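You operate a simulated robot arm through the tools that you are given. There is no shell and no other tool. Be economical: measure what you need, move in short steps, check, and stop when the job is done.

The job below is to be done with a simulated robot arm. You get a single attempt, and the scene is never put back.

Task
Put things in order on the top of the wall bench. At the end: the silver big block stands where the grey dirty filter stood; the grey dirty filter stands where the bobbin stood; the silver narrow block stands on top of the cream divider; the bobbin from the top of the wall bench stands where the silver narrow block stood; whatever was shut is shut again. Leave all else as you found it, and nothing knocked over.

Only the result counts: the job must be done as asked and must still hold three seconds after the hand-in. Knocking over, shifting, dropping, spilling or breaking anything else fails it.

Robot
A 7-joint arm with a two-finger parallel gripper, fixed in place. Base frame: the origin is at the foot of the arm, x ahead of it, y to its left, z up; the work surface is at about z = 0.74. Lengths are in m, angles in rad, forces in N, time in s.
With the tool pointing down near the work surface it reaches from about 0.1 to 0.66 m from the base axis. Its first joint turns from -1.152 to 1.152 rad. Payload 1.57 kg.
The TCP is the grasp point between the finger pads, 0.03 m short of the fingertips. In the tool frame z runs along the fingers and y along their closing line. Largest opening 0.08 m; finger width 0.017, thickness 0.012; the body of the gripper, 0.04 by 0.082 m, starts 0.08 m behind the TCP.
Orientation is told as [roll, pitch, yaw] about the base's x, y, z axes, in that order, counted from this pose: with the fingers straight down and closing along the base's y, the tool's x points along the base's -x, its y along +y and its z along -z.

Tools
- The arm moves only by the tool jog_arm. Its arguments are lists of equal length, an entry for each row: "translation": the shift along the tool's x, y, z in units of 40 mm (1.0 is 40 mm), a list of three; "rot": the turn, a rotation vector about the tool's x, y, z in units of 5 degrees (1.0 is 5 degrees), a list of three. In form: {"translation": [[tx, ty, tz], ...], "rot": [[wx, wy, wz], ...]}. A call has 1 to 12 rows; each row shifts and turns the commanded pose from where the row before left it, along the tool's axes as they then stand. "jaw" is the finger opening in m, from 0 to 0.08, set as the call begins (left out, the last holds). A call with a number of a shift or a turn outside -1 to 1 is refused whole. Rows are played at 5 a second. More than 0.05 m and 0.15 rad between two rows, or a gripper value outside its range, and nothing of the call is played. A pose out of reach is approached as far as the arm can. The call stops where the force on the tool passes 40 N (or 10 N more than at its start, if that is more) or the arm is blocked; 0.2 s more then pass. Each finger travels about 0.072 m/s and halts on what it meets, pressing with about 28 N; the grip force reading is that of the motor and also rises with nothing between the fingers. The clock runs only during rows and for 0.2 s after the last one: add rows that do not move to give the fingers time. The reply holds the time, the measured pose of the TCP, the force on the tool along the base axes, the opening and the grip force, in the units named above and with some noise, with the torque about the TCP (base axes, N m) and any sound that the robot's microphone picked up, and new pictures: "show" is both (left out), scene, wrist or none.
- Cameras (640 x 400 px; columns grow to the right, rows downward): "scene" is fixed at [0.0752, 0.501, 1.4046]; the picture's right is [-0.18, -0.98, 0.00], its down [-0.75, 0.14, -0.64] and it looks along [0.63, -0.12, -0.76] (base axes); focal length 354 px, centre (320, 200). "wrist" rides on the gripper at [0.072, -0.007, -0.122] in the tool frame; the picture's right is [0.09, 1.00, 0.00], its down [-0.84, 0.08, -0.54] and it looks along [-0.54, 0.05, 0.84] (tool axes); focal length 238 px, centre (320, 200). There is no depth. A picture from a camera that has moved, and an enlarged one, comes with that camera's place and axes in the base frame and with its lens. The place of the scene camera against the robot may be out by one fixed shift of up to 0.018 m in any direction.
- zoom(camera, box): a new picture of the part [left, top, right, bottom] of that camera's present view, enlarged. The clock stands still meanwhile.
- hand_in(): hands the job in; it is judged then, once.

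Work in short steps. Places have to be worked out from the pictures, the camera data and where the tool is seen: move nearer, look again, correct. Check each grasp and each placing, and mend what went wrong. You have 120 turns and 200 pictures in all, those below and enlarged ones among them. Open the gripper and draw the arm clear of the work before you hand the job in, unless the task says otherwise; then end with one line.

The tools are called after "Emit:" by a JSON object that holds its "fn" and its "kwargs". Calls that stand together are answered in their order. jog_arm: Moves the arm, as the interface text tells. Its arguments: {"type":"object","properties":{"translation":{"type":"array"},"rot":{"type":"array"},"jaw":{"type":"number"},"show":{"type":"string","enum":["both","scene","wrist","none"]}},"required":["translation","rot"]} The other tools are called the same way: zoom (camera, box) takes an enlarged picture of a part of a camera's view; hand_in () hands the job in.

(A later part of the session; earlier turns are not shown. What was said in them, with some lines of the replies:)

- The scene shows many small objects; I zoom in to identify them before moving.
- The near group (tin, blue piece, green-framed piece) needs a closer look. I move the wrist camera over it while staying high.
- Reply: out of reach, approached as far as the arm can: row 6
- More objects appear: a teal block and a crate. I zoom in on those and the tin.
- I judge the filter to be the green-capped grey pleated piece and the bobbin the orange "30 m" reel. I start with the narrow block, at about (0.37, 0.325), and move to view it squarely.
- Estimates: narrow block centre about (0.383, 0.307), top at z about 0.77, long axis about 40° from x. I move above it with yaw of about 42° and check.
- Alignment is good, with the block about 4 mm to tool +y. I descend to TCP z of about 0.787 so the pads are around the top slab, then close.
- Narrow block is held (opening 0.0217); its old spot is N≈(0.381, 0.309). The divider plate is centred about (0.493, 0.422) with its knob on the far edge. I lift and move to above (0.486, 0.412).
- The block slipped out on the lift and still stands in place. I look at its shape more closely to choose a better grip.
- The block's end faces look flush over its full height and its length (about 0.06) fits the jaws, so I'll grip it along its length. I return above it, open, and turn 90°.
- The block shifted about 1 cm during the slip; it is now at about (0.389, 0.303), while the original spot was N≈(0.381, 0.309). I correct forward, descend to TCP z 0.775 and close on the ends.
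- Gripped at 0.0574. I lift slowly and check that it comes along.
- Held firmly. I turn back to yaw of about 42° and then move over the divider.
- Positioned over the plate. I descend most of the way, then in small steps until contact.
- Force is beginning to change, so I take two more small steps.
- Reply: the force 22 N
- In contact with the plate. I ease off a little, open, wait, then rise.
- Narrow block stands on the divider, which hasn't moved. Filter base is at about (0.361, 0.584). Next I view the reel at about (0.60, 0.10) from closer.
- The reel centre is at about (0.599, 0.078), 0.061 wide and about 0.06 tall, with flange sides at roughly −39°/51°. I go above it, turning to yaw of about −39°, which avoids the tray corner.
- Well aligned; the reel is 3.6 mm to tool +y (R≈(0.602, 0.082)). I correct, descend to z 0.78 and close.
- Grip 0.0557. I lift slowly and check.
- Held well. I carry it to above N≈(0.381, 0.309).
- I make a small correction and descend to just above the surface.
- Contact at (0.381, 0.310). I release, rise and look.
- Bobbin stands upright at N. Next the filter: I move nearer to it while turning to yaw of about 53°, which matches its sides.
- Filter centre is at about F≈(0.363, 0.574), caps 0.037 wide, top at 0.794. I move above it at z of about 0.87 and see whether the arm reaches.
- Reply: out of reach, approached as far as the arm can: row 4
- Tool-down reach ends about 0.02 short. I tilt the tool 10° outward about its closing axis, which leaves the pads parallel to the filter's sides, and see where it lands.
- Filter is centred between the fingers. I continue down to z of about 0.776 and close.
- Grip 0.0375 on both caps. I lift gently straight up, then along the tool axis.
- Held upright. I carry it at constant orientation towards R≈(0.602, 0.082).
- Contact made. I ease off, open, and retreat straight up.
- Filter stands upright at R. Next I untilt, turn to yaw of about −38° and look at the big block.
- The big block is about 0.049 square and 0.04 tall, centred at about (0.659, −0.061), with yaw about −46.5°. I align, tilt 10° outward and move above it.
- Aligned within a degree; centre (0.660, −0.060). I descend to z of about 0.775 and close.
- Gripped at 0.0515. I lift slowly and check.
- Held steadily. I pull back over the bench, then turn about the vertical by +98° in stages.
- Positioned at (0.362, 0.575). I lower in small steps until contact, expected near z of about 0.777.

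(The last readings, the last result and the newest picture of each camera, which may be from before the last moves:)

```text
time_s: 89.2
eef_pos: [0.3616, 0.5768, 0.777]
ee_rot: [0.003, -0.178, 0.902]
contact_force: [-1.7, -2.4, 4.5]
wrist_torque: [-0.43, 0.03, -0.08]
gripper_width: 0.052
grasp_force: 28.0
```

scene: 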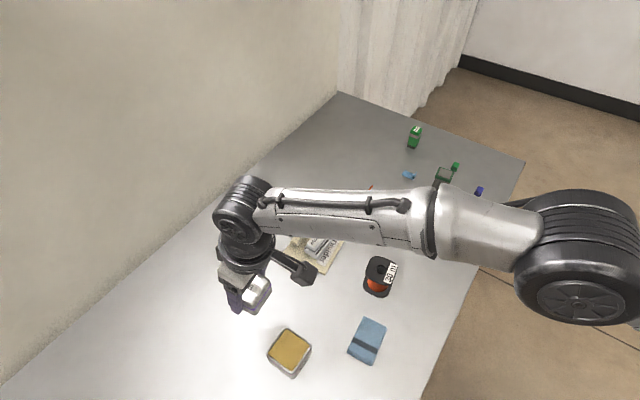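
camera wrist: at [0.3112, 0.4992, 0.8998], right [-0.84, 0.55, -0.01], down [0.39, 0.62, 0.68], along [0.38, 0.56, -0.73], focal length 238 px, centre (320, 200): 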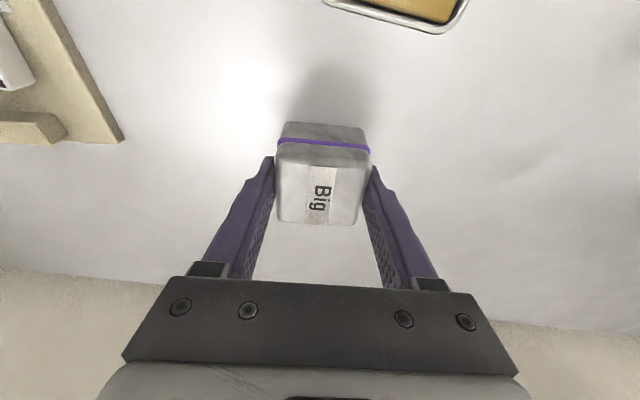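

Contact. I release, wait, then retreat straight up and back.

Emit:
{"fn": "jog_arm", "kwargs": {"translation": [[0, 0, 0], [0, 0, 0], [0, 0, 0], [-0.05, 0, -0.3], [-0.09, 0, -0.5], [0, 0, -0.7], [0, 0, -0.8], [0, 0, -0.8], [0, 0, 0]], "rot": [[0, 0, 0], [0, 0, 0], [0, 0, 0], [0, 0, 0], [0, 0, 0], [0, 0, 0], [0, 0, 0], [0, 0, 0], [0, 0, 0]], "jaw": 0.075, "show": "wrist"}}

```text
time_s: 91.2
eef_pos: [0.3508, 0.5632, 0.898]
ee_rot: [0.002, -0.177, 0.903]
contact_force: [-0.5, 0.1, 0.1]
wrist_torque: [-0.01, 0.0, -0.01]
gripper_width: 0.0753
grasp_force: 0.1
camera wrist: at [0.2992, 0.486, 1.0056], right [-0.84, 0.55, -0.01], down [0.39, 0.62, 0.68], along [0.38, 0.56, -0.73], focal length 238 px, centre (320, 200)
```

wrist: 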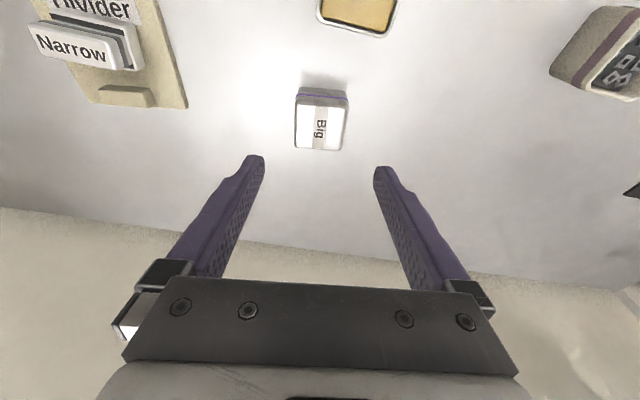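

The block stands at F. I draw the arm back and up, and check the whole scene.

Emit:
{"fn": "jog_arm", "kwargs": {"translation": [[0.3, 0, -0.9], [0.6, -0.5, -0.8], [0.6, -0.7, -0.5], [0.6, -0.9, -0.3], [0.6, -0.9, -0.2], [0.5, -0.9, 0], [0.5, -0.9, 0], [0.4, -0.9, 0], [0, 0, 0]], "rot": [[0, 1, 0], [0, 1, 0], [0, 0, 0], [0, 0, 0], [0, 0, 0], [0, 0, 0], [0, 0, 0], [0, 0, 0], [0, 0, 0]], "show": "both"}}

Emit:
{"fn": "zoom", "kwargs": {"camera": "scene", "box": [210, 220, 410, 390]}}

Emit:
{"fn": "zoom", "kwargs": {"camera": "scene", "box": [340, 110, 540, 260]}}

```text
time_s: 93.2
eef_pos: [0.4224, 0.2855, 1.0]
ee_rot: [0.002, -0.001, 0.902]
contact_force: [0.3, 0.4, 0.6]
wrist_torque: [0.0, -0.02, 0.02]
gripper_width: 0.0752
grasp_force: 0.1
camera wrist: at [0.3847, 0.2242, 1.1216], right [-0.84, 0.55, 0.0], down [0.46, 0.7, 0.54], along [0.3, 0.46, -0.84], focal length 238 px, centre (320, 200)
```

scene: 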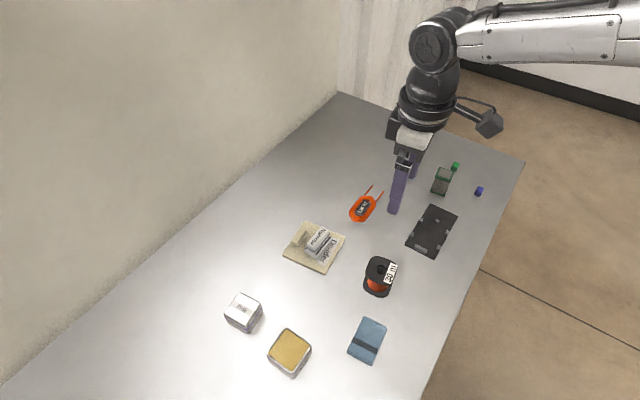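
wrist: 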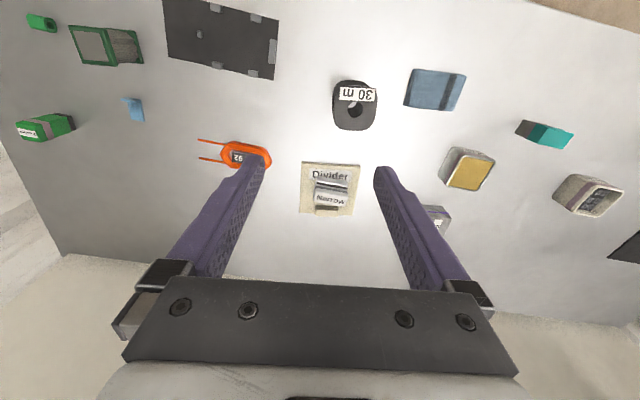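

```text
2.35 times, centred on (310, 305) of scene
camera zoom: at [0.0752, 0.501, 1.4046], right [-0.18, -0.98, 0.0], down [-0.75, 0.14, -0.64], along [0.63, -0.12, -0.76], focal length 832 px, centre (344, -47)
```

zoom: 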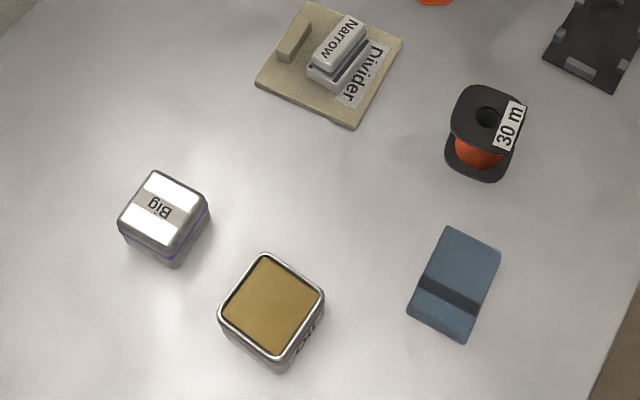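

```text
2.67 times, centred on (440, 185) of scene
camera zoom: at [0.0752, 0.501, 1.4046], right [-0.18, -0.98, 0.0], down [-0.75, 0.14, -0.64], along [0.63, -0.12, -0.76], focal length 943 px, centre (0, 240)
```

zoom: 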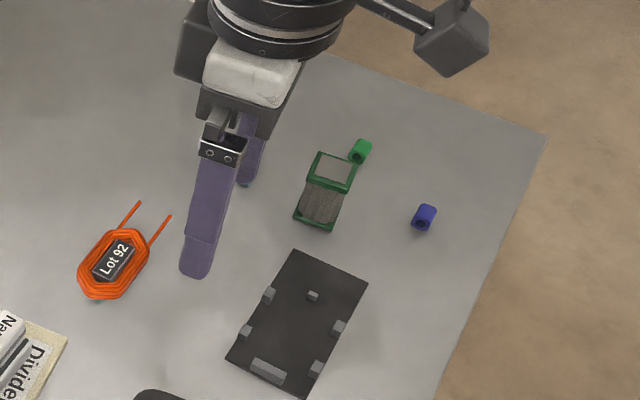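

All four pieces stand at their targets, and the other objects in view look unmoved. The gripper is open and clear of the work, so I hand the job in.

Emit:
{"fn": "hand_in", "kwargs": {}}

```text
The job is handed in.
```

The job is handed in: the narrow block is on the divider, and the bobbin, the filter and the big block each stand in their assigned spots, to within a few millimetres as measured. I never found or opened anything that was shut.
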